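You operate a simulated robot arm through the tools that you are given. There is no shell and no other tool.

You run a simulated robot arm. Do the job below in one go: nothing can be reset, and whatever is moved stays where it is left.

## Task
Slot blocks B and C, slide the bar over them and lock it.
Fine: each in the slot with its letter.

Only the result counts: the job must be done as asked and must still hold three seconds after the hand-in. Knocking over, shifting, dropping, spilling or breaking anything else fails it.

## Robot
A 7-joint arm with a two-finger gripper, fixed in place. Base frame: the origin is at the foot of the arm, x ahead of it, y to its left, z up; the work surface is at about z = 0. Units: mm, rad, N and s.
With the tool pointing down near the work surface it reaches from about 160 to 380 mm from the base axis. Its first joint turns from -1.257 to 1.257 rad. Payload 0.6 kg.
Tool frame: the origin (TCP) lies between the finger pads and is the grasp point; the fingertips stand 22 mm ahead of it; z points along the fingers, y is the line along which they close. Largest opening 92 mm; the body of the gripper starts 65 mm behind the TCP.
Orientation is that of the tool frame in the base frame, as [roll, pitch, yaw] about the fixed x, y, z axes, in that order (R = Rz(yaw) Ry(pitch) Rx(roll)). With the fingers straight down and closing along the base's y, the tool's x points along the base's -x, its y along +y and its z along -z.

## Interface
- The arm moves only by the tool arm_command. Its arguments are lists of equal length, an entry for each row: "dp": the shift along the base's x, y, z in units of 50 mm (1.0 is 50 mm), a list of three; "rotation": the turn, a rotation vector about the base's x, y, z in units of 8 degrees (1.0 is 8 degrees), a list of three; "jaw": the finger opening in mm, from 0 to 92. In form: {"dp": [[tx, ty, tz], ...], "rotation": [[wx, wy, wz], ...], "jaw": [jaw, ...]}. A call has 1 to 20 rows; each row shifts and turns the commanded pose from where the row before left it. A call with a number of a shift or a turn outside -1 to 1 is refused whole. A row lasts 0.2 s, in which the tool goes at most 50 mm and 0.15 rad; a call with a longer step from one row to the next is refused whole, and so is a gripper value outside its range. A pose out of reach is approached as far as the arm can. The call stops where the force on the tool passes 90 N (or 10 N more than at its start, if that is more) or the arm is blocked; 0.2 s more then pass. Each finger halts on what it meets, pressing with about 26 N; the grip force reading is that of the motor and also rises with nothing between the fingers. The clock runs only during rows and for 0.2 s after the last one: add rows that do not move to give the fingers time. It gives the time, the measured TCP pose, the force on the tool (base axes), the opening and the grip force at its end, in the units of the frame above (readings bear some noise), with the torque about the TCP (base axes, N m) and any sound that the robot's microphone picked up.
- Cameras (640 x 400 px; columns grow to the right, rows downward): "scene" is fixed at [39.9, -267.7, 419.4]; the picture's right is [0.78, -0.62, 0.00], its down [-0.36, -0.46, -0.81] and it looks along [0.51, 0.64, -0.58] (base axes); focal length 214 px, centre (320, 200). "wrist" rides on the gripper at [71, 19, -102] in the tool frame; the picture's right is [-0.26, 0.97, 0.00], its down [-0.75, -0.21, -0.62] and it looks along [-0.60, -0.16, 0.78] (tool axes); focal length 280 px, centre (320, 200).
- grab_frame(camera): a new picture of that camera. No time passes.
- point_at(camera, pixels): there is no depth. For up to 12 entries [column, row, z] of the newest picture of that camera ("zoom" is the newest enlarged one), the place [x, y] in the base frame at which the ray of that pixel passes the height z, good to about 2 mm, but the place of the scene camera against the robot may be out by one fixed shift of up to 25 mm in any direction. No time passes.
- close_up(camera, box): a new picture of the part [left, top, right, bottom] of that camera's present view, enlarged. No time passes.
- job_done(): hands the job in; it is judged then, once.

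Leave the gripper open and the arm clear of the work at the hand-in unless told otherwise.

The tools are called by a JSON object that holds its "name" and its "arguments". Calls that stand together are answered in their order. arm_command: Moves the arm, as the interface text tells. Its arguments: {"type":"object","properties":{"dp":{"type":"array"},"rotation":{"type":"array"},"jaw":{"type":"array"}},"required":["dp","rotation","jaw"]} The other tools are called the same way: grab_frame (camera) takes a picture; point_at (camera, pixels) gives the place at which the rays of pixels pass given heights; close_up (camera, box) takes an enlarged picture of a part of a camera's view; job_done () hands the job in.

At the start:

```text
time: 0.0
ee_pos: [228.2, -9.9, 287.3]
tool_rot: [-3.14, 0.002, 3.141]
wrist_force: [0.3, 0.2, 0.1]
moment: [0.01, -0.02, -0.03]
gripper_width: 92.1
grip_force: 0.0
```

scene: 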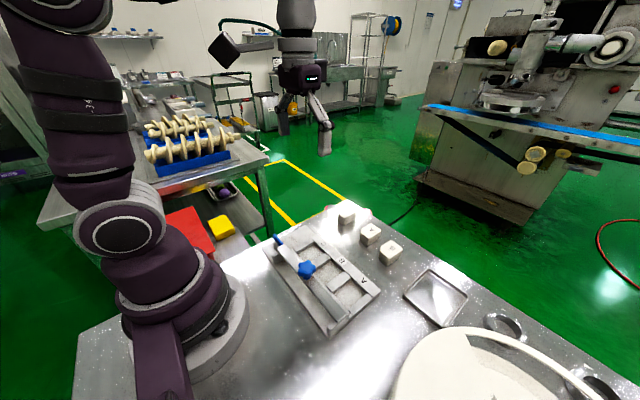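
wrist: 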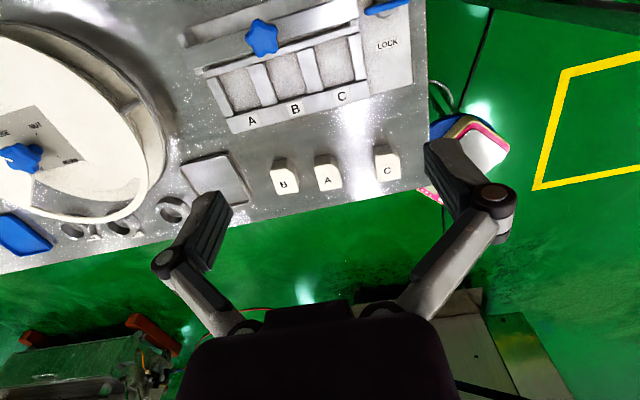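

I see blocks B, A and C (wrist view, about (284,180), (327,178) and (387,167)). There is a fixture with slots A, B and C, a bar with a blue star knob and a LOCK label. I'll take enlarged pictures first.

{"name": "close_up", "arguments": {"camera": "wrist", "box": [170, 0, 450, 175]}}

{"name": "close_up", "arguments": {"camera": "scene", "box": [250, 190, 470, 330]}}

{"name": "close_up", "arguments": {"camera": "wrist", "box": [160, 100, 440, 275]}}

```text
2.29 times, centred on (310, 88) of wrist
```

zoom: 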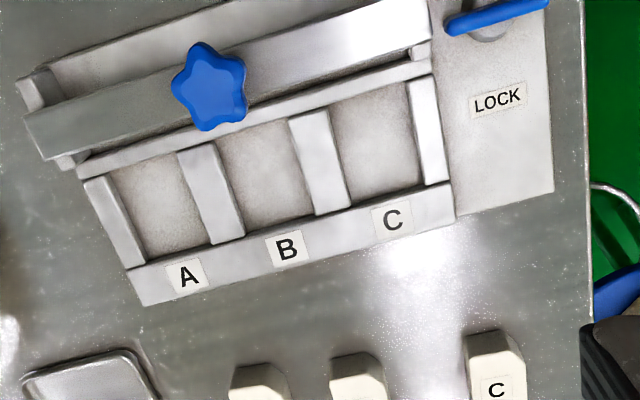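

```text
2.86 times, centred on (360, 260) of scene
```

zoom: 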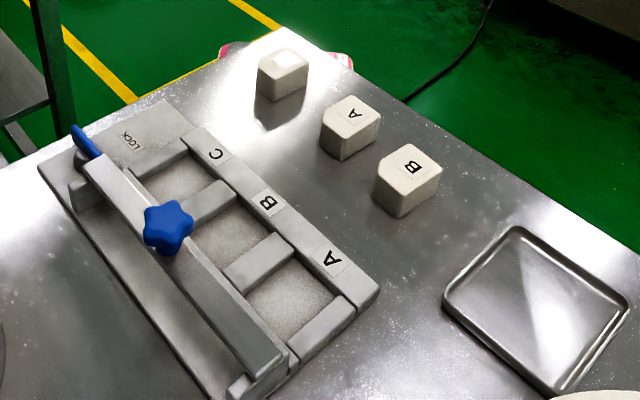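

```text
2.29 times, centred on (300, 188) of wrist
```

zoom: 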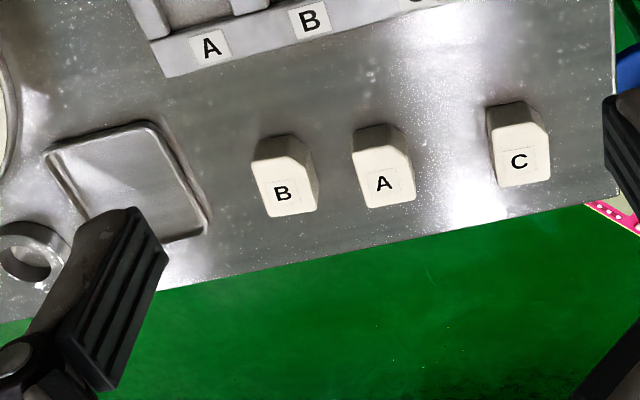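

The block letters stand in the same sense as the slot letters. I'll measure the slot corners, block tops, bar, knob and blue lever from the wrist view at several heights.

{"name": "grab_frame", "arguments": {"camera": "wrist"}}

{"name": "point_at", "arguments": {"camera": "wrist", "pixels": [[252, 120, 10], [295, 109, 10], [342, 96, 10], [284, 184, 25], [327, 181, 25], [387, 170, 25], [262, 37, 40], [262, 37, 20], [387, 8, 20], [388, 44, 5], [184, 43, 0], [412, 82, 0]]}}

```text
taken
```

wrist: 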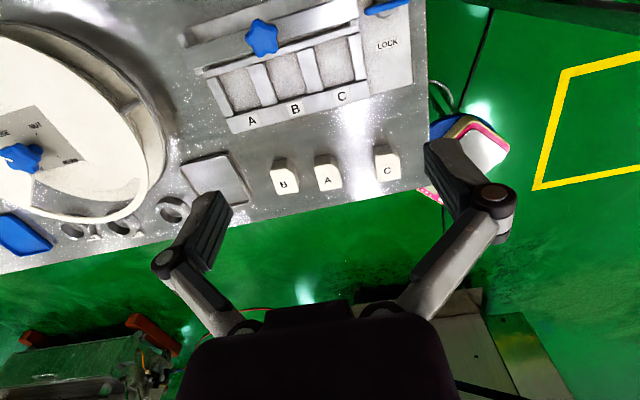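

```text
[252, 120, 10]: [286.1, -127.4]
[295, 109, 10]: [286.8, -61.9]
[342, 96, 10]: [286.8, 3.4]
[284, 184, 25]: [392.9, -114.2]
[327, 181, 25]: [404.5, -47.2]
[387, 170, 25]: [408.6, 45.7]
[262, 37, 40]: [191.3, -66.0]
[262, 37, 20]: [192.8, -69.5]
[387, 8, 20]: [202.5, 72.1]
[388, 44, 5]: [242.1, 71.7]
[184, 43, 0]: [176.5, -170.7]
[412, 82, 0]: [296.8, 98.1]
```

Measured on the rays, slot letters lie near x 287 and blocks near x 395–408, though their heights are unknown. I'll tilt the tool about base y by about 37° so the wrist camera looks straight down, then take a picture.

{"name": "arm_command", "arguments": {"dp": [[0, 0, 0], [0, 0, 0], [0, 0, 0], [0, 0, 0], [0, 0, 0], [0, 0, 0]], "rotation": [[0, 1, 0], [0, 1, 0], [0, 1, 0], [0, 1, 0], [0, 0.7, 0], [0, 0, 0]], "jaw": [92, 92, 92, 92, 92, 92]}}

{"name": "grab_frame", "arguments": {"camera": "wrist"}}

```text
time: 0.6
ee_pos: [235.4, -10.2, 286.1]
tool_rot: [-3.139, -0.212, 3.139]
wrist_force: [23.2, 10.0, -69.1]
moment: [-1.93, -0.47, -0.75]
gripper_width: 92.0
grip_force: 0.0
out of reach, approached as far as the arm can: row 3
stopped in row 3: the force on the tool passed its limit at 234 N (the readings are from after the stop); the commanded pose is now the measured one
```

```text
taken
```

wrist: 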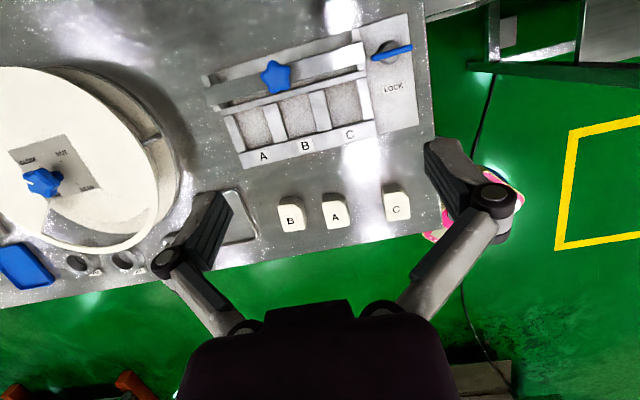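

The arm stopped with a force on it, near a joint limit or touching itself, with nothing near the fingers. I'll turn back a bit to relieve it and look enlarged.

{"name": "arm_command", "arguments": {"dp": [[0, 0, 0], [0, 0, 0]], "rotation": [[0, -0.6, 0], [0, 0, 0]], "jaw": [92, 92]}}

{"name": "grab_frame", "arguments": {"camera": "wrist"}}

{"name": "close_up", "arguments": {"camera": "wrist", "box": [190, 0, 450, 162]}}

```text
time: 1.2
ee_pos: [235.0, -9.0, 286.1]
tool_rot: [-3.141, -0.134, -3.141]
wrist_force: [-0.4, 0.4, -0.2]
moment: [0.01, 0.0, 0.02]
gripper_width: 92.1
grip_force: 0.0
```

```text
taken
```

wrist: 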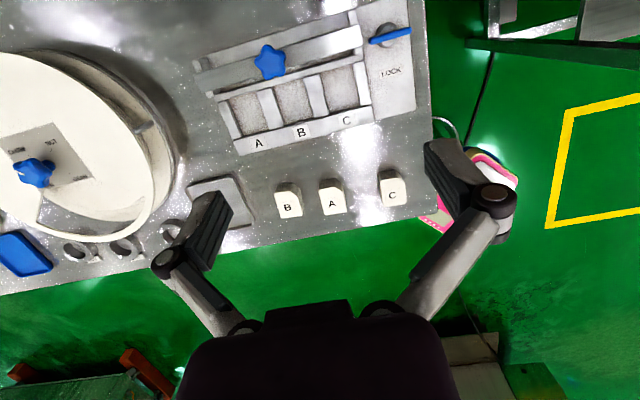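

```text
2.46 times, centred on (320, 81) of wrist
```

zoom: 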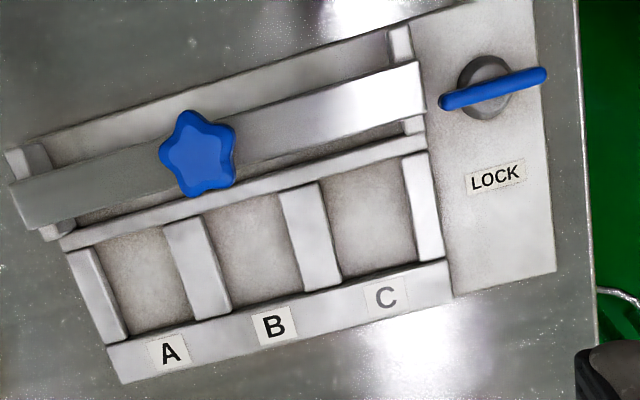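

Force is back to zero. The enlarged view shows three slots on the far side of the bar, plus the bar on end supports and the blue lever beside a LOCK label. I'll straighten the tool and come lower and nearer the base for a better look.

{"name": "arm_command", "arguments": {"dp": [[-0.35, 0, -0.6], [-0.35, 0, -0.6], [-0.35, 0, -0.6], [-0.3, 0, -0.6], [0, 0, 0]], "rotation": [[0, -0.96, 0], [0, 0, 0], [0, 0, 0], [0, 0, 0], [0, 0, 0]], "jaw": [92, 92, 92, 92, 92]}}

{"name": "grab_frame", "arguments": {"camera": "wrist"}}

{"name": "grab_frame", "arguments": {"camera": "scene"}}

```text
time: 2.4
ee_pos: [170.2, -12.7, 168.7]
tool_rot: [-3.14, 0.0, 3.14]
wrist_force: [-0.4, 0.2, 0.4]
moment: [0.0, 0.0, -0.03]
gripper_width: 92.1
grip_force: 0.0
```

```text
taken
```

wrist: 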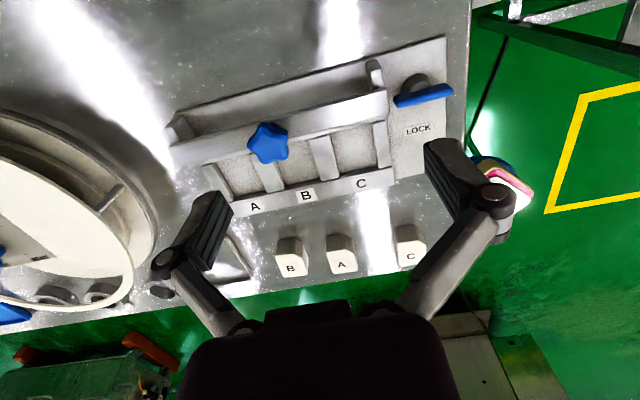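

```text
taken
```

scene: 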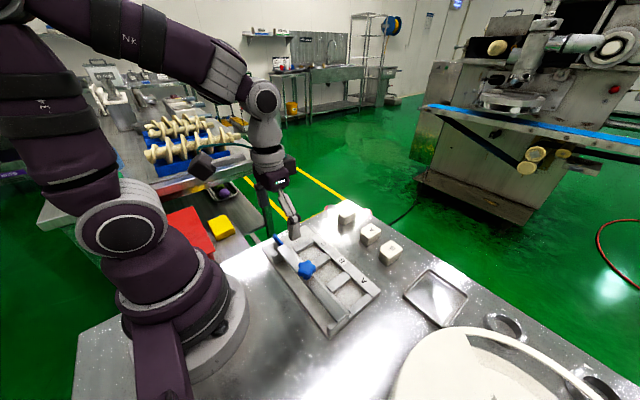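

Now I'll enlarge the fixture (170–460, 30–215) and the blocks (230–450, 190–300) in the wrist view.

{"name": "close_up", "arguments": {"camera": "wrist", "box": [160, 25, 320, 125]}}

{"name": "close_up", "arguments": {"camera": "wrist", "box": [310, 25, 470, 125]}}

{"name": "close_up", "arguments": {"camera": "wrist", "box": [190, 125, 430, 275]}}

{"name": "close_up", "arguments": {"camera": "scene", "box": [255, 225, 395, 345]}}

```text
4.00 times, centred on (240, 75) of wrist
```

zoom: 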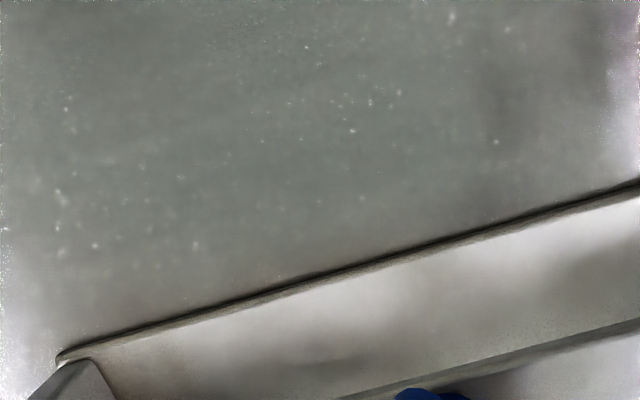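

```text
4.00 times, centred on (390, 75) of wrist
```

zoom: 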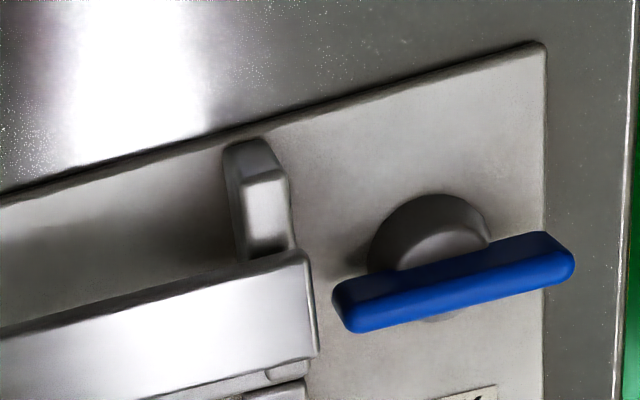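

```text
2.67 times, centred on (310, 200) of wrist
```

zoom: 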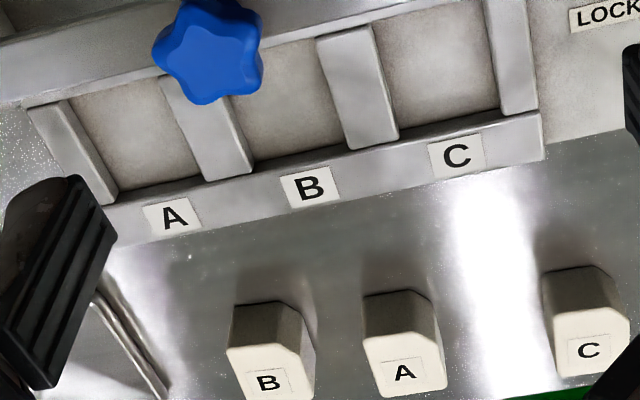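

```text
3.33 times, centred on (325, 285) of scene
```

zoom: 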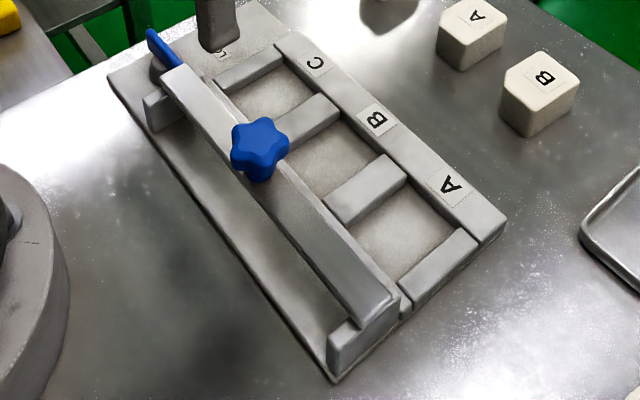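

The bar is raised on two short end rails and moves toward +x over the slots. The blue lever is a slab on a round post. I'll triangulate heights by comparing this view with the first one.

{"name": "point_at", "arguments": {"camera": "wrist", "pixels": [[291, 268, 0], [291, 268, 50], [410, 256, 0], [410, 256, 50], [255, 206, 0], [255, 206, 50], [361, 183, 0], [361, 183, 50], [268, 143, 0], [268, 143, 50], [418, 129, 0], [418, 129, 50]]}}

{"name": "point_at", "arguments": {"camera": "wrist", "pixels": [[341, 264, 0], [341, 264, 50], [306, 195, 0], [306, 195, 50], [395, 103, 0], [395, 103, 50], [453, 87, 0], [453, 87, 50], [387, 88, 0], [387, 88, 50], [171, 146, 0], [171, 146, 50]]}}

```text
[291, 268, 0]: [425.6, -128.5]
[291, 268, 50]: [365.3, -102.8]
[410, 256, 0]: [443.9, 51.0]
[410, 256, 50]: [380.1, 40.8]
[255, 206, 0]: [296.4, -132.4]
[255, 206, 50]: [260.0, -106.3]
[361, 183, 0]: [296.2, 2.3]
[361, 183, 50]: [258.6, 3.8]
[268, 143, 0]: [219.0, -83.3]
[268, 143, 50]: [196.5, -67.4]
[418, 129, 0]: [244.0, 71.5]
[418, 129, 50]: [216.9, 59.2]
```

```text
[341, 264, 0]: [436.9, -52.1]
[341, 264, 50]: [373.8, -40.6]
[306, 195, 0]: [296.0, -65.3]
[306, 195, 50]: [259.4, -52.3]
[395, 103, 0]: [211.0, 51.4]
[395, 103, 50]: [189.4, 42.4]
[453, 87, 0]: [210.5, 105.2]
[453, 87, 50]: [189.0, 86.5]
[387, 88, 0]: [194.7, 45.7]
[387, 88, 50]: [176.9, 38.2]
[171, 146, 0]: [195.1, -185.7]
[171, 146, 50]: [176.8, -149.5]
```

Triangulating gives the slot frame top at z ≈ 15 with slot letters at x ≈ 285 and y ≈ −125, −61 and +3. Block tops are at z ≈ 30 with B ≈ (390, −113) and C ≈ (405, 45). The knob top is at z ≈ 66. Next I'll move above the slots for a steeper view.

{"name": "arm_command", "arguments": {"dp": [[0.6, -0.2, -0.1], [0.6, -0.2, -0.1], [0.5, -0.1, -0.1], [0.3, 0, -0.08], [0, 0, 0], [0, 0, 0]], "rotation": [[0, 0, 0], [0, 0, 0], [0, 0, 0], [0, 0, 0], [0, 0, 0], [0, 0, 0]], "jaw": [92, 92, 92, 92, 92, 92]}}

{"name": "grab_frame", "arguments": {"camera": "wrist"}}

{"name": "close_up", "arguments": {"camera": "wrist", "box": [160, 0, 420, 162]}}

{"name": "close_up", "arguments": {"camera": "wrist", "box": [200, 130, 460, 292]}}

```text
time: 3.8
ee_pos: [269.5, -35.8, 147.5]
tool_rot: [-3.141, -0.001, 3.141]
wrist_force: [0.5, -0.3, -0.2]
moment: [-0.01, -0.01, -0.01]
gripper_width: 92.0
grip_force: 0.0
```

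```text
taken
```

wrist: 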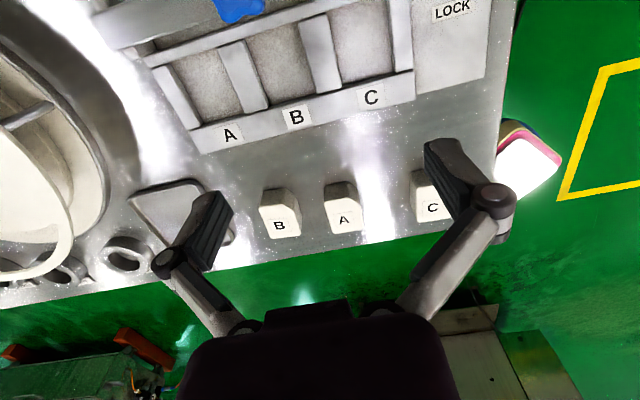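

```text
2.46 times, centred on (290, 81) of wrist
```

zoom: 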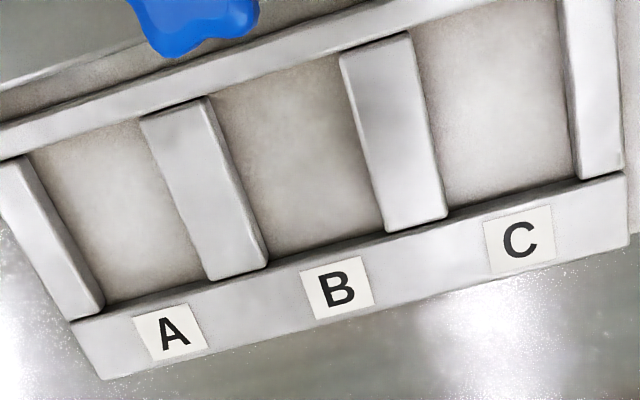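

```text
2.46 times, centred on (330, 211) of wrist
```

zoom: 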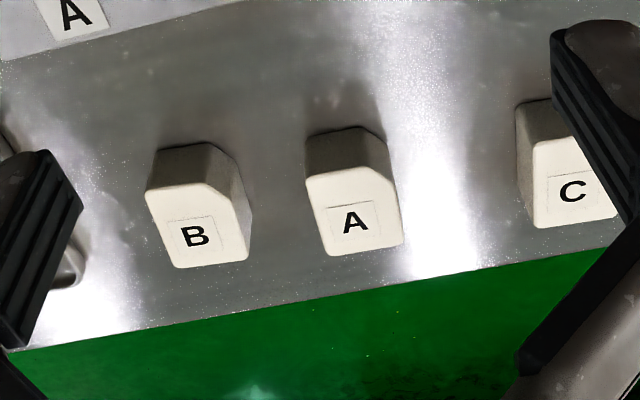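

The slots look like plain rectangles. I'll measure the slot separators at z 15 and the corners of block B's top at z 30.

{"name": "point_at", "arguments": {"camera": "wrist", "pixels": [[299, 22.4, 15], [327.5, 13.4, 15], [317.7, 93.5, 15], [341.7, 87.4, 15], [218.1, 49.6, 15], [244.1, 39.8, 15], [244.1, 113.8, 15], [268.9, 107.3, 15], [189.3, 130.9, 15], [412.8, 70.3, 15], [247, 38.3, 5], [269.8, 103.4, 5]]}}

{"name": "point_at", "arguments": {"camera": "wrist", "pixels": [[259.8, 206.9, 30], [284.6, 203.7, 30], [295.5, 216.3, 30], [300.8, 235.4, 30], [272, 238.2, 30], [279, 225.5, 30], [343.7, 220, 30], [432, 208, 30], [260.5, 190.5, 0], [324.5, 184.5, 0], [230, 134, 15], [371.5, 97, 15]]}}

```text
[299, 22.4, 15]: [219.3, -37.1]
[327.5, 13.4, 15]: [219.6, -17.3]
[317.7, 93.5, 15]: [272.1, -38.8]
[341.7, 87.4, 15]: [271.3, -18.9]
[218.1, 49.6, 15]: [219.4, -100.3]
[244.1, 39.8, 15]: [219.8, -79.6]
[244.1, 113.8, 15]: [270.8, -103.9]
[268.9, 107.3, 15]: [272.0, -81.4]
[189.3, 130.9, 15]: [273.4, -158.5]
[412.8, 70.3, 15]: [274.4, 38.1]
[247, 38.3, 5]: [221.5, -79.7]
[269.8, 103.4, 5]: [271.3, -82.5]
```

```text
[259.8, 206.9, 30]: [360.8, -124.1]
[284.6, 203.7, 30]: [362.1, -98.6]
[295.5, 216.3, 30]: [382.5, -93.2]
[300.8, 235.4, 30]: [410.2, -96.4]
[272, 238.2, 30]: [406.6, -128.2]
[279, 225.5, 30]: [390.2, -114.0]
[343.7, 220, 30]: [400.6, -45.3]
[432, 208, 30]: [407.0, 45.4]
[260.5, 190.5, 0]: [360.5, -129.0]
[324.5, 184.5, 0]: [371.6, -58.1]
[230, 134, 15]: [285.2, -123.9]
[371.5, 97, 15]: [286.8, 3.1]
```

Slots measured: B spans y −80.5..−38 (centre −59.5), C is centred at y ≈ 3.4, and both span x ≈ 219.5..272 (centre ≈ 246). Block B is about 32 × 47 × 30 with a cut corner at its −x/+y side and a small yaw. I'll move closer to the blocks for a finer measurement.

{"name": "arm_command", "arguments": {"dp": [[0.4, -0.3, -0.12], [0.4, -0.3, -0.12], [0.4, -0.3, -0.12], [0, 0, 0], [0, 0, 0]], "rotation": [[0, 0, 0], [0, 0, 0], [0, 0, 0], [0, 0, 0], [0, 0, 0]], "jaw": [92, 92, 92, 92, 92]}}

{"name": "grab_frame", "arguments": {"camera": "wrist"}}

{"name": "close_up", "arguments": {"camera": "wrist", "box": [230, 100, 430, 225]}}

```text
time: 5.0
ee_pos: [327.6, -79.3, 127.5]
tool_rot: [-3.14, -0.002, -3.139]
wrist_force: [-0.2, -0.3, 1.0]
moment: [0.0, 0.02, -0.03]
gripper_width: 92.1
grip_force: 0.1
```

```text
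taken
```

wrist: 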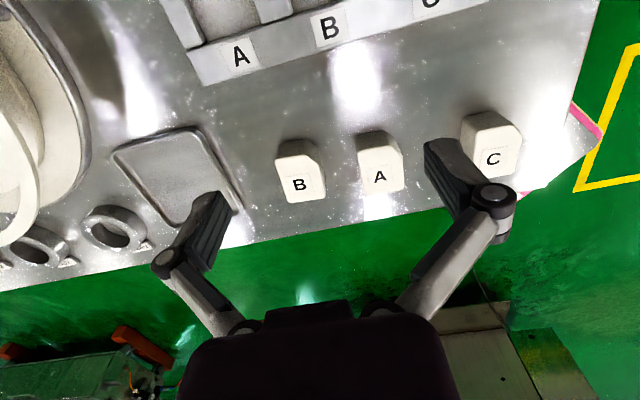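

```text
3.20 times, centred on (330, 162) of wrist
```

zoom: 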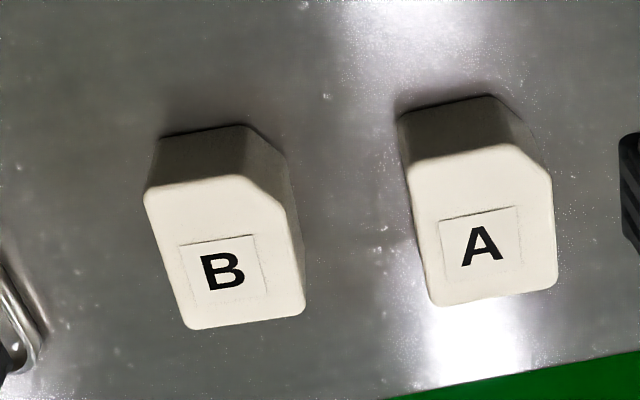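

I'll measure block B's top outline in this enlarged picture: corners (145,190), (235,177), (288,215), (305,305) and (187,328). I'll also take the bottom edge and block A's corners.

{"name": "point_at", "arguments": {"camera": "zoom", "pixels": [[145, 190, 30], [235, 177, 30], [288, 215, 30], [305, 305, 30], [187, 328, 30], [160, 137, 0], [245, 125, 0], [283, 160, 0], [405, 158, 30], [513, 145, 30], [557, 288, 30], [435, 303, 30]]}}

{"name": "close_up", "arguments": {"camera": "wrist", "box": [420, 90, 580, 190]}}

```text
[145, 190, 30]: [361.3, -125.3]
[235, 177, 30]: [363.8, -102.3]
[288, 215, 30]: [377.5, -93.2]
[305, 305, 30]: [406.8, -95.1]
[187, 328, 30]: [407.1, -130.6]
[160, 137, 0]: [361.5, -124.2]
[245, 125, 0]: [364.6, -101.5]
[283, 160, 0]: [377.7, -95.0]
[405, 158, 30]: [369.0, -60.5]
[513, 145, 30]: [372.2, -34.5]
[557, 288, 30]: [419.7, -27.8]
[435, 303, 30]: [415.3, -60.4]
```

```text
4.00 times, centred on (500, 140) of wrist
```

zoom: 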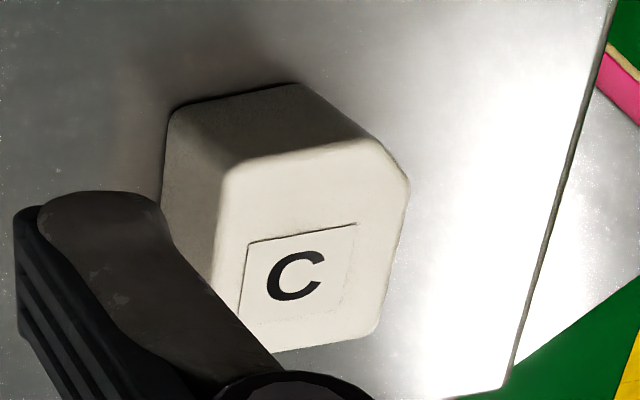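

Block B: corners put its centre at about (385, −111), size ≈ 34.5 × 46 × 30, yaw ≈ −4°, corner cut from x 363 to 377. It's beyond vertical reach, so I'll tilt the fingers 16° outward, yaw −4°, set jaw 54 and go above it at z ≈ 85. The grip will be at x ≈ 390 to stay on flat faces.

{"name": "arm_command", "arguments": {"dp": [[0.3, -0.2, -0.2], [0.3, -0.2, -0.2], [0.3, -0.14, -0.24], [0.15, -0.1, -0.2], [0, 0, 0], [0, 0, 0]], "rotation": [[0, -0.7, 0], [0, -0.7, 0], [0, -0.6, 0], [0, 0, -0.5], [0, 0, 0], [0, 0, 0]], "jaw": [80, 70, 60, 54, 54, 54]}}

{"name": "grab_frame", "arguments": {"camera": "wrist"}}

{"name": "close_up", "arguments": {"camera": "scene", "box": [300, 150, 480, 290]}}

```text
time: 6.4
ee_pos: [379.2, -110.5, 86.1]
tool_rot: [-3.14, 0.277, 3.071]
wrist_force: [0.1, -0.8, 0.2]
moment: [0.0, -0.04, -0.01]
gripper_width: 53.7
grip_force: 0.0
```

```text
taken
```

wrist: 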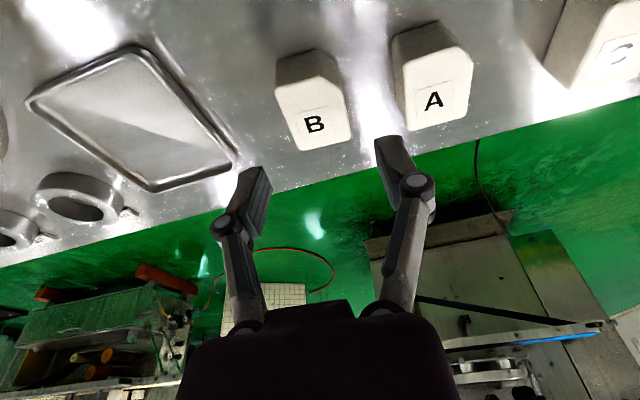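

```text
2.86 times, centred on (390, 220) of scene
```

zoom: 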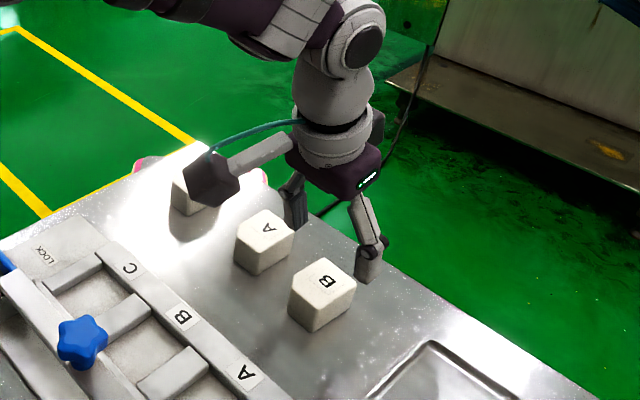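

The tool is above B with the tilt reached and no forces. I'll check B's position again from this pose.

{"name": "close_up", "arguments": {"camera": "wrist", "box": [230, 20, 430, 220]}}

{"name": "point_at", "arguments": {"camera": "wrist", "pixels": [[315, 124, 30], [276, 89, 30], [294, 150, 30], [351, 135, 30], [318, 75, 30], [343, 97, 30], [433, 100, 30], [236, 165, 8], [150, 190, 8]]}}

```text
2.00 times, centred on (330, 120) of wrist
```

zoom: 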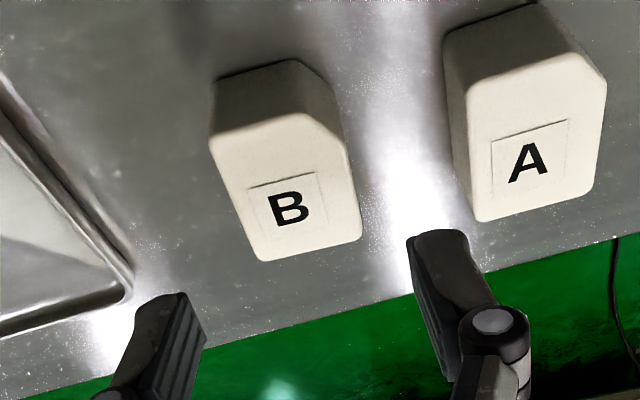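

```text
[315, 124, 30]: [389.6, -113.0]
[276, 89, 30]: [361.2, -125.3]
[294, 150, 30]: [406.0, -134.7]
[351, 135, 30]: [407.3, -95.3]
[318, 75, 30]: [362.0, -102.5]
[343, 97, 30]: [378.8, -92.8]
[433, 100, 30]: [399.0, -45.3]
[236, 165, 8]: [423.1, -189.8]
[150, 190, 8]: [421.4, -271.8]
```

B confirmed at the same place, and the tray is well away from the fingers. I'll lower to (387, −111.5, 37) so the fingertips stop about 14 mm above the table, then close on B.

{"name": "arm_command", "arguments": {"dp": [[0.08, -0.01, -0.3], [0.08, -0.01, -0.3], [0, 0, -0.2], [0, 0, -0.18], [0, 0, 0]], "rotation": [[0, 0, 0], [0, 0, 0], [0, 0, 0], [0, 0, 0], [0, 0, 0]], "jaw": [54, 54, 54, 54, 54]}}

{"name": "grab_frame", "arguments": {"camera": "wrist"}}

```text
time: 7.6
ee_pos: [389.2, -112.5, 36.8]
tool_rot: [-3.139, 0.276, 3.071]
wrist_force: [0.3, -0.6, -0.1]
moment: [0.02, -0.02, -0.02]
gripper_width: 54.1
grip_force: 0.1
```

```text
taken
```

wrist: 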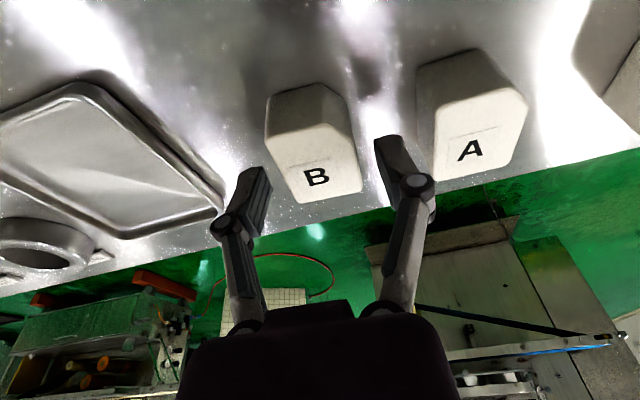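

The fingers straddle block B about evenly (wrist view: left fingertip near column 270, right near 380, block between). Closing now.

{"name": "arm_command", "arguments": {"dp": [[0, 0, 0], [0, 0, 0], [0, 0, 0], [0, 0, 0], [0, 0, 0]], "rotation": [[0, 0, 0], [0, 0, 0], [0, 0, 0], [0, 0, 0], [0, 0, 0]], "jaw": [44, 36, 28, 24, 24]}}

{"name": "grab_frame", "arguments": {"camera": "wrist"}}

```text
time: 8.8
ee_pos: [389.1, -112.3, 37.8]
tool_rot: [-3.14, 0.28, 3.072]
wrist_force: [-1.2, 0.9, 2.3]
moment: [0.01, 0.07, -0.02]
gripper_width: 35.0
grip_force: 26.0
```

```text
taken
```

wrist: 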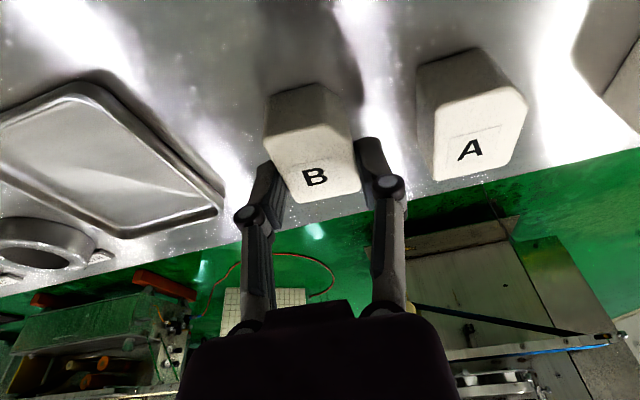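

B is gripped (opening 35.0, grip 26 N). I'll lift straight up 50 mm and check.

{"name": "arm_command", "arguments": {"dp": [[0, 0, 0.2], [0, 0, 0.4], [0, 0, 0.4], [0, 0, 0], [0, 0, 0]], "rotation": [[0, 0, 0], [0, 0, 0], [0, 0, 0], [0, 0, 0], [0, 0, 0]], "jaw": [24, 24, 24, 24, 24]}}

{"name": "grab_frame", "arguments": {"camera": "wrist"}}

{"name": "close_up", "arguments": {"camera": "scene", "box": [300, 150, 480, 290]}}

```text
time: 10.0
ee_pos: [387.4, -115.3, 88.2]
tool_rot: [-3.14, 0.277, 3.073]
wrist_force: [0.1, 0.1, 0.2]
moment: [0.02, 0.02, 0.02]
gripper_width: 35.3
grip_force: 26.0
```

```text
taken
```

wrist: 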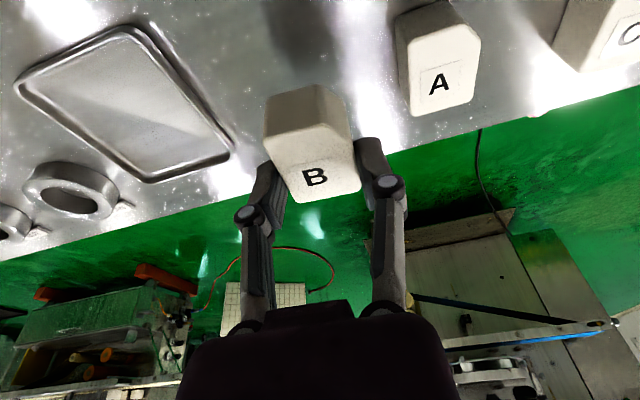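

```text
2.86 times, centred on (390, 220) of scene
```

zoom: 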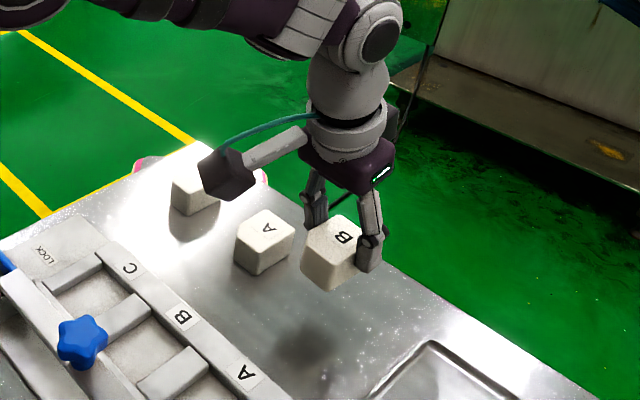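

B is held and level. I'll carry it over slot B to about (250, −59.5, 88) and turn the yaw back +4°.

{"name": "arm_command", "arguments": {"dp": [[-0.4, 0.2, 0], [-0.6, 0.25, 0], [-0.6, 0.25, 0], [-0.6, 0.25, 0], [-0.54, 0.17, 0], [0, 0, 0], [0, 0, 0]], "rotation": [[0, 0, 0], [0, 0, 0.25], [0, 0, 0.25], [0, 0, 0], [0, 0, 0], [0, 0, 0], [0, 0, 0]], "jaw": [24, 24, 24, 24, 24, 24, 24]}}

{"name": "arm_command", "arguments": {"dp": [[0, 0, 0]], "rotation": [[0, 0, 0]], "jaw": [24]}}

{"name": "grab_frame", "arguments": {"camera": "wrist"}}

{"name": "grab_frame", "arguments": {"camera": "scene"}}

```text
time: 11.6
ee_pos: [249.8, -59.8, 88.1]
tool_rot: [-3.141, 0.28, -3.141]
wrist_force: [0.1, -0.7, -0.6]
moment: [-0.03, 0.04, 0.03]
gripper_width: 35.2
grip_force: 25.8
```

```text
time: 12.0
ee_pos: [249.8, -59.5, 88.9]
tool_rot: [-3.14, 0.279, -3.141]
wrist_force: [-0.1, 0.3, -0.6]
moment: [-0.01, -0.01, 0.01]
gripper_width: 35.2
grip_force: 25.8
```

```text
taken
```

wrist: 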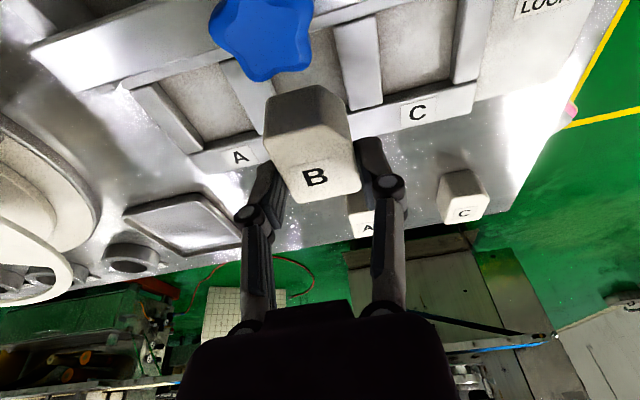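

```text
taken
```

scene: 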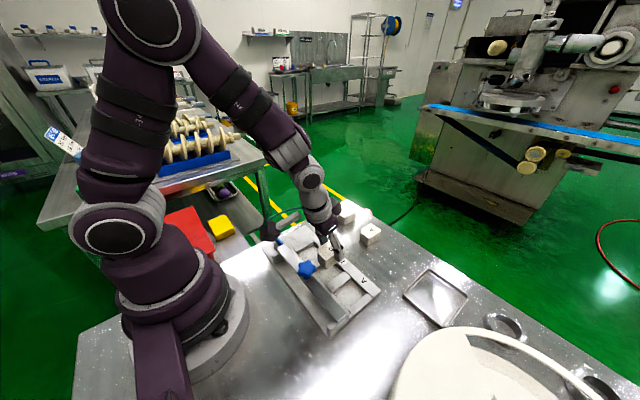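

The pose reads (249.8, −59.5, 88.5). I'll check the held block against the slot and the bar from this view.

{"name": "close_up", "arguments": {"camera": "wrist", "box": [20, 0, 340, 200]}}

{"name": "point_at", "arguments": {"camera": "wrist", "pixels": [[315, 178, 81], [266, 135, 81], [297, 203, 81], [361, 188, 81], [352, 140, 81], [240, 158, 15], [418, 113, 15], [383, 104, 15], [455, 82, 15], [270, 40, 66], [230, 60, 15], [343, 28, 15]]}}

{"name": "close_up", "arguments": {"camera": "scene", "box": [255, 200, 415, 340]}}

```text
2.00 times, centred on (180, 100) of wrist
```

zoom: 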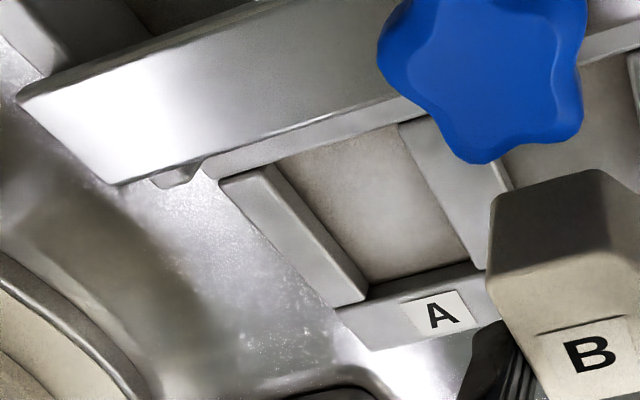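

```text
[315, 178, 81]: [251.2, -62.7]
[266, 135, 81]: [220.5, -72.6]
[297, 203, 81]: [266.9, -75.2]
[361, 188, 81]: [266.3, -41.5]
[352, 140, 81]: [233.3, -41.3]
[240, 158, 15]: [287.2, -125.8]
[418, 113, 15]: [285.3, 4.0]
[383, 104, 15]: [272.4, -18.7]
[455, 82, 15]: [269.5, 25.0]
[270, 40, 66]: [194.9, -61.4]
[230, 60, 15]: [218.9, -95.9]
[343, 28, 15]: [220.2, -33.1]
```

```text
2.86 times, centred on (335, 270) of scene
```

zoom: 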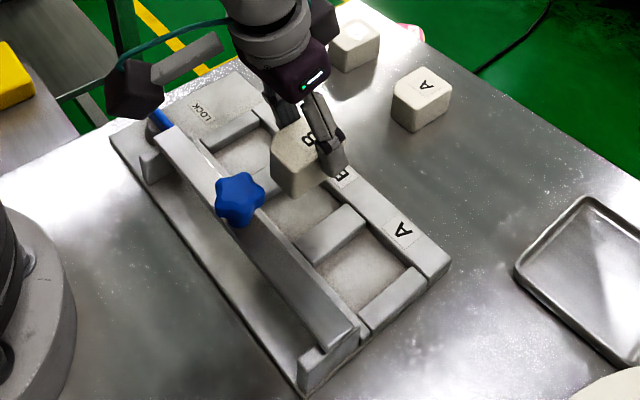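

Held B spans x 220–267 and y −74..−41.5, so I'll aim +2 mm in x and −1 mm in y. First I'll check where the bar's front edge is.

{"name": "point_at", "arguments": {"camera": "wrist", "pixels": [[80, 92, 20], [80, 92, 35], [80, 92, 50], [30, 48, 35], [30, 48, 50], [30, 48, 60], [218, 50, 35], [218, 50, 50], [122, 85, 15], [108, 94, 15], [213, 70, 15], [100, 92, 15]]}}

```text
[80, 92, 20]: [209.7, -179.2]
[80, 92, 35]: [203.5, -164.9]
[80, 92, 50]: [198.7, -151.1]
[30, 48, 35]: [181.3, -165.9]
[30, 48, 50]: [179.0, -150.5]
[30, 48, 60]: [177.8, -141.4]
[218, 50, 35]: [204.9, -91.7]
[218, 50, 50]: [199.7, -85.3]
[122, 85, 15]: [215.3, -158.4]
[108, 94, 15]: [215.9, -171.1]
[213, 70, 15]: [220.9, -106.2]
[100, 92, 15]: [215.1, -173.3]
```

The bar's top is at z ≈ 50 with its front edge at x ≈ 199, well clear of the block. I'll shift +2/−1 mm and lower B to just above the slot floor.

{"name": "arm_command", "arguments": {"dp": [[0.04, -0.02, -0.2], [0, 0, -0.2], [0, 0, -0.16], [0, 0, -0.12], [0, 0, -0.1], [0, 0, -0.08], [0, 0, 0]], "rotation": [[0, 0, 0], [0, 0, 0], [0, 0, 0], [0, 0, 0], [0, 0, 0], [0, 0, 0], [0, 0, 0]], "jaw": [24, 24, 24, 24, 24, 24, 24]}}

{"name": "grab_frame", "arguments": {"camera": "wrist"}}

{"name": "close_up", "arguments": {"camera": "scene", "box": [275, 210, 395, 320]}}

```text
time: 13.6
ee_pos: [253.2, -58.7, 43.8]
tool_rot: [-3.137, 0.281, -3.141]
wrist_force: [1.3, -4.7, 16.5]
moment: [-0.11, -0.4, -0.04]
gripper_width: 35.3
grip_force: 26.3
```

```text
taken
```

wrist: 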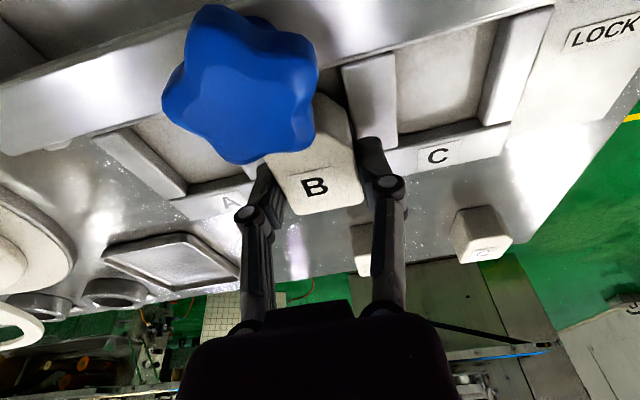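

```text
3.64 times, centred on (335, 265) of scene
```

zoom: 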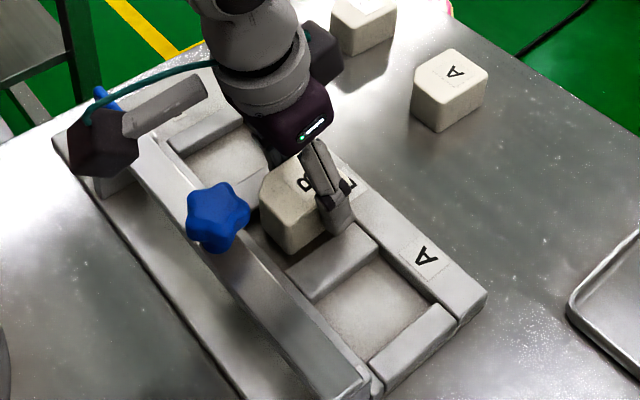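

I feel 16.5 N upward at z 43.8, with the moment pointing to contact about 21 mm ahead of the TCP, near the front wall. I'll check where block B's front edge is relative to the wall.

{"name": "close_up", "arguments": {"camera": "wrist", "box": [240, 60, 460, 230]}}

{"name": "point_at", "arguments": {"camera": "wrist", "pixels": [[303, 215, 36], [363, 203, 36], [315, 188, 36], [352, 140, 36], [398, 146, 15], [506, 121, 15], [437, 157, 15], [232, 200, 15], [397, 135, 15], [344, 66, 15], [186, 185, 15]]}}

```text
2.35 times, centred on (350, 145) of wrist
```

zoom: 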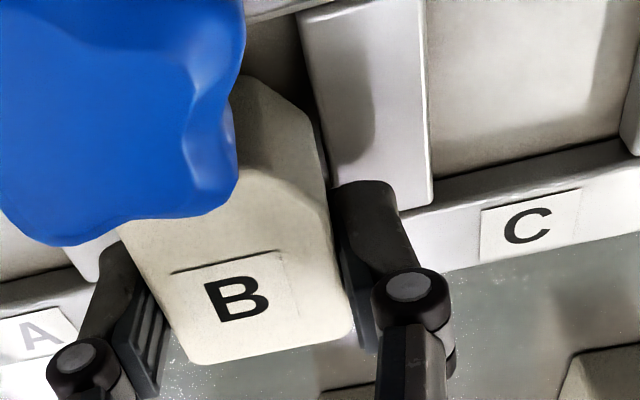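

```text
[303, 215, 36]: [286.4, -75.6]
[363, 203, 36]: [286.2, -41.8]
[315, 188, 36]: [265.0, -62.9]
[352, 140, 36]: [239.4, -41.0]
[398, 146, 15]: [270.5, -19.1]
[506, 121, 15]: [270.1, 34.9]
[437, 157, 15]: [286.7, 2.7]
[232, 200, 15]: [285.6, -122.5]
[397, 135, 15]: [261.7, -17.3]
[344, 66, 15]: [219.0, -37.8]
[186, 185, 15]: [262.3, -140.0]
```

The block's front edge appears too far forward and raised: B's front is touching the front wall (rear edge at x ≈ 270.5) and it slipped a little in the grip. I'll lift 25 mm and inspect how it sits in the fingers.

{"name": "arm_command", "arguments": {"dp": [[0, 0, 0.2], [0, 0, 0.3], [0, 0, 0], [0, 0, 0]], "rotation": [[0, 0, 0], [0, 0, 0], [0, 0, 0], [0, 0, 0]], "jaw": [24, 24, 24, 24]}}

{"name": "close_up", "arguments": {"camera": "wrist", "box": [200, 60, 440, 230]}}

{"name": "close_up", "arguments": {"camera": "scene", "box": [285, 210, 385, 290]}}

```text
time: 14.6
ee_pos: [251.7, -60.0, 70.8]
tool_rot: [-3.14, 0.276, 3.14]
wrist_force: [-0.3, 0.0, -0.9]
moment: [-0.02, -0.01, -0.01]
gripper_width: 35.1
grip_force: 25.4
```

```text
2.35 times, centred on (320, 145) of wrist
```

zoom: 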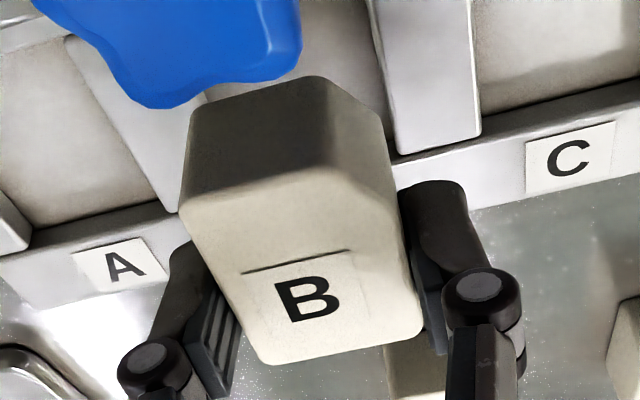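

```text
5.00 times, centred on (335, 250) of scene
```

zoom: 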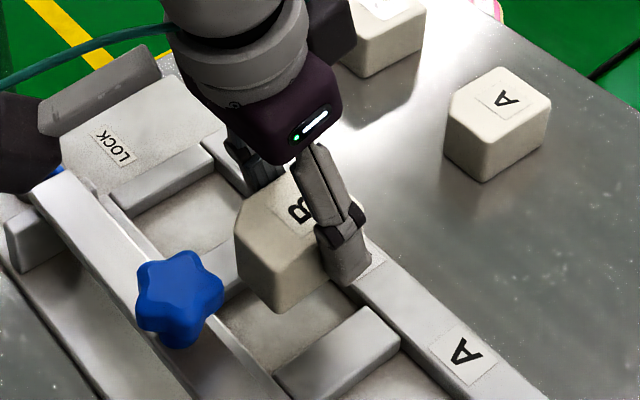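

B slid up about 9–10 mm in the fingers but stays level. I'll set it down on open table near (336, −100), between the fixture and block A. Then I can regrip with a vertical tool and measure again.

{"name": "arm_command", "arguments": {"dp": [[0.4, -0.2, 0.1], [0.5, -0.2, 0], [0.5, -0.2, 0], [0.37, -0.2, 0], [0, 0, -0.3], [0, 0, -0.3], [0, 0, -0.15], [0, 0, 0]], "rotation": [[0, 0, 0], [0, 0, 0], [0, 0, 0], [0, 0, 0], [0, 0, 0], [0, 0, 0], [0, 0, 0], [0, 0, 0]], "jaw": [24, 24, 24, 24, 24, 24, 24, 24]}}

{"name": "close_up", "arguments": {"camera": "scene", "box": [315, 200, 445, 300]}}

{"name": "grab_frame", "arguments": {"camera": "wrist"}}

```text
time: 16.4
ee_pos: [340.9, -98.3, 36.1]
tool_rot: [-3.14, 0.277, -3.139]
wrist_force: [-0.5, 0.6, -0.1]
moment: [0.01, 0.0, 0.02]
gripper_width: 35.0
grip_force: 25.6
```

```text
4.00 times, centred on (380, 250) of scene
```

zoom: 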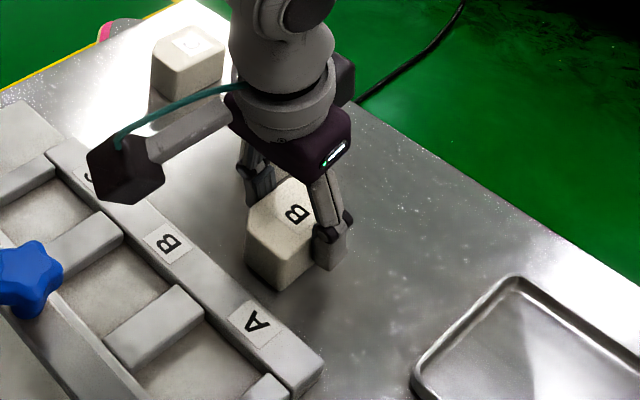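

```text
taken
```

wrist: 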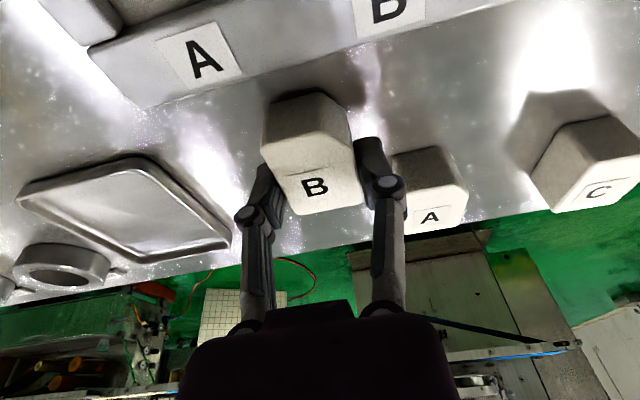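

B is a few mm above the table with no force. I'll lower slowly until contact.

{"name": "arm_command", "arguments": {"dp": [[0, 0, -0.06], [0, 0, -0.04], [0, 0, 0]], "rotation": [[0, 0, 0], [0, 0, 0], [0, 0, 0]], "jaw": [24, 24, 24]}}

{"name": "arm_command", "arguments": {"dp": [[0, 0, -0.03], [0, 0, 0]], "rotation": [[0, 0, 0], [0, 0, 0]], "jaw": [24, 24]}}

{"name": "close_up", "arguments": {"camera": "scene", "box": [345, 215, 415, 285]}}

```text
time: 17.2
ee_pos: [341.6, -99.3, 32.3]
tool_rot: [-3.139, 0.279, -3.14]
wrist_force: [-4.5, 0.4, 11.4]
moment: [-0.03, 0.47, -0.03]
gripper_width: 35.4
grip_force: 26.1
```

```text
time: 17.8
ee_pos: [341.0, -98.3, 29.7]
tool_rot: [-3.141, 0.28, -3.141]
wrist_force: [5.2, -1.2, 15.6]
moment: [-0.04, 0.24, -0.02]
gripper_width: 35.3
grip_force: 25.7
```

```text
5.71 times, centred on (380, 250) of scene
```

zoom: 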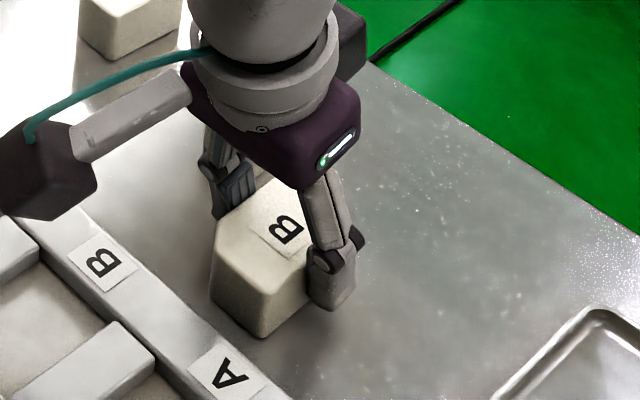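

Contact began at B's rear edge, so B is pitched slightly front-up and is being levelled. I'll press 2 mm more and then open the fingers.

{"name": "arm_command", "arguments": {"dp": [[0, 0, -0.04], [0, 0, 0]], "rotation": [[0, 0, 0], [0, 0, 0]], "jaw": [24, 24]}}

{"name": "arm_command", "arguments": {"dp": [[0, 0, 0], [0, 0, 0], [0, 0, 0], [0, 0, 0], [0, 0, 0.3], [0, 0, 0.6], [0, 0, 0.6], [0, 0, 0]], "rotation": [[0, 0, 0], [0, 0, 0], [0, 0, 0], [0, 0, 0], [0, 0, 0], [0, 0, 0], [0, 0, 0], [0, 0, 0]], "jaw": [38, 44, 52, 54, 54, 54, 54, 54]}}

{"name": "grab_frame", "arguments": {"camera": "wrist"}}

```text
time: 18.4
ee_pos: [340.8, -98.5, 29.3]
tool_rot: [-3.139, 0.278, 3.142]
wrist_force: [4.5, -0.8, 14.9]
moment: [-0.03, 0.27, 0.02]
gripper_width: 35.4
grip_force: 25.8
```

```text
time: 20.2
ee_pos: [340.3, -97.2, 101.9]
tool_rot: [-3.14, 0.278, -3.141]
wrist_force: [0.4, 0.2, 0.3]
moment: [-0.01, 0.01, 0.03]
gripper_width: 54.0
grip_force: 0.1
```

```text
taken
```

wrist: 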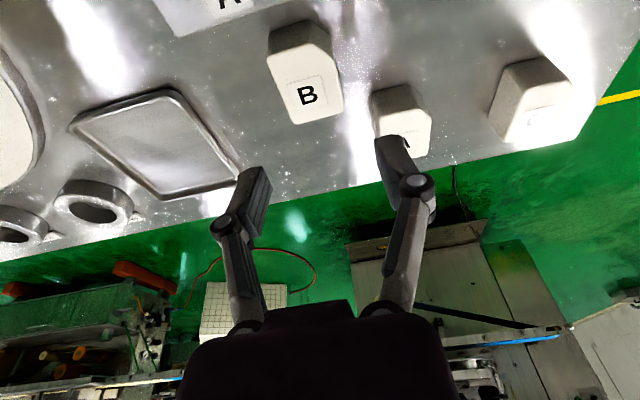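

B is on the table. I'll straighten the tool to vertical and move to (300, −75, 140) to measure both B and the slots in one view.

{"name": "arm_command", "arguments": {"dp": [[-0.2, 0.1, 0.3], [-0.3, 0.15, 0.3], [-0.3, 0.2, 0.16], [0, 0, 0], [0, 0, 0]], "rotation": [[0, 0.7, 0], [0, 0.7, 0], [0, 0.6, 0], [0, 0, 0], [0, 0, 0]], "jaw": [54, 54, 54, 54, 54]}}

{"name": "grab_frame", "arguments": {"camera": "wrist"}}

{"name": "close_up", "arguments": {"camera": "wrist", "box": [220, 0, 420, 125]}}

{"name": "close_up", "arguments": {"camera": "wrist", "box": [240, 60, 400, 160]}}

```text
time: 21.4
ee_pos: [299.1, -75.4, 141.7]
tool_rot: [-3.14, -0.002, 3.141]
wrist_force: [-0.1, 0.9, 0.5]
moment: [-0.01, 0.0, -0.02]
gripper_width: 53.9
grip_force: 0.2
```

```text
taken
```

wrist: 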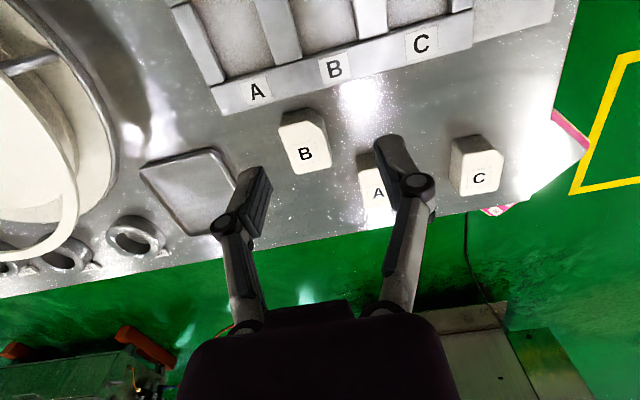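

```text
3.20 times, centred on (320, 62) of wrist
```

zoom: 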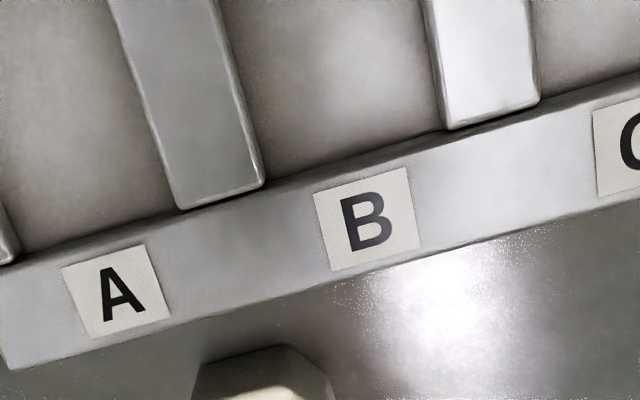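

```text
4.00 times, centred on (320, 110) of wrist
```

zoom: 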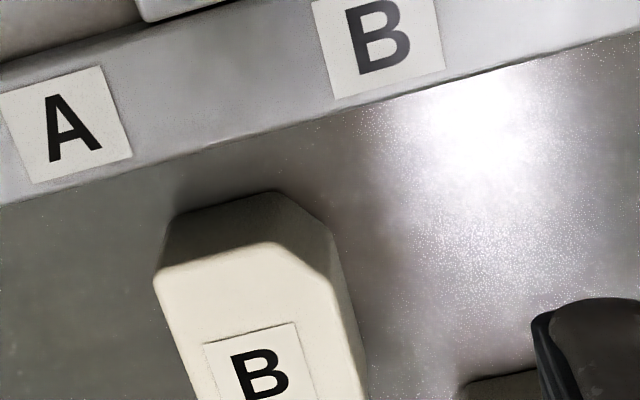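

I'll enlarge block B fully, then measure its corners.

{"name": "close_up", "arguments": {"camera": "wrist", "box": [250, 95, 370, 185]}}

```text
4.44 times, centred on (310, 140) of wrist
```

zoom: 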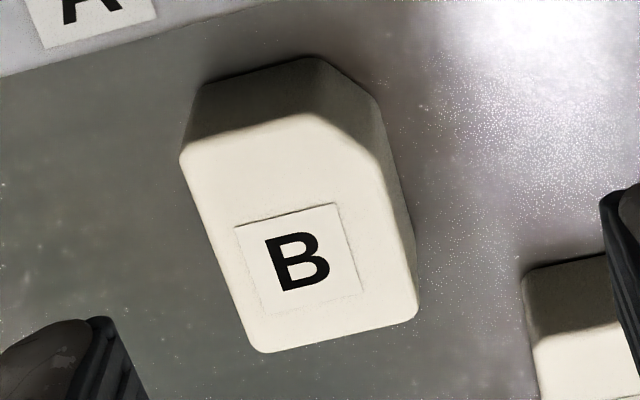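

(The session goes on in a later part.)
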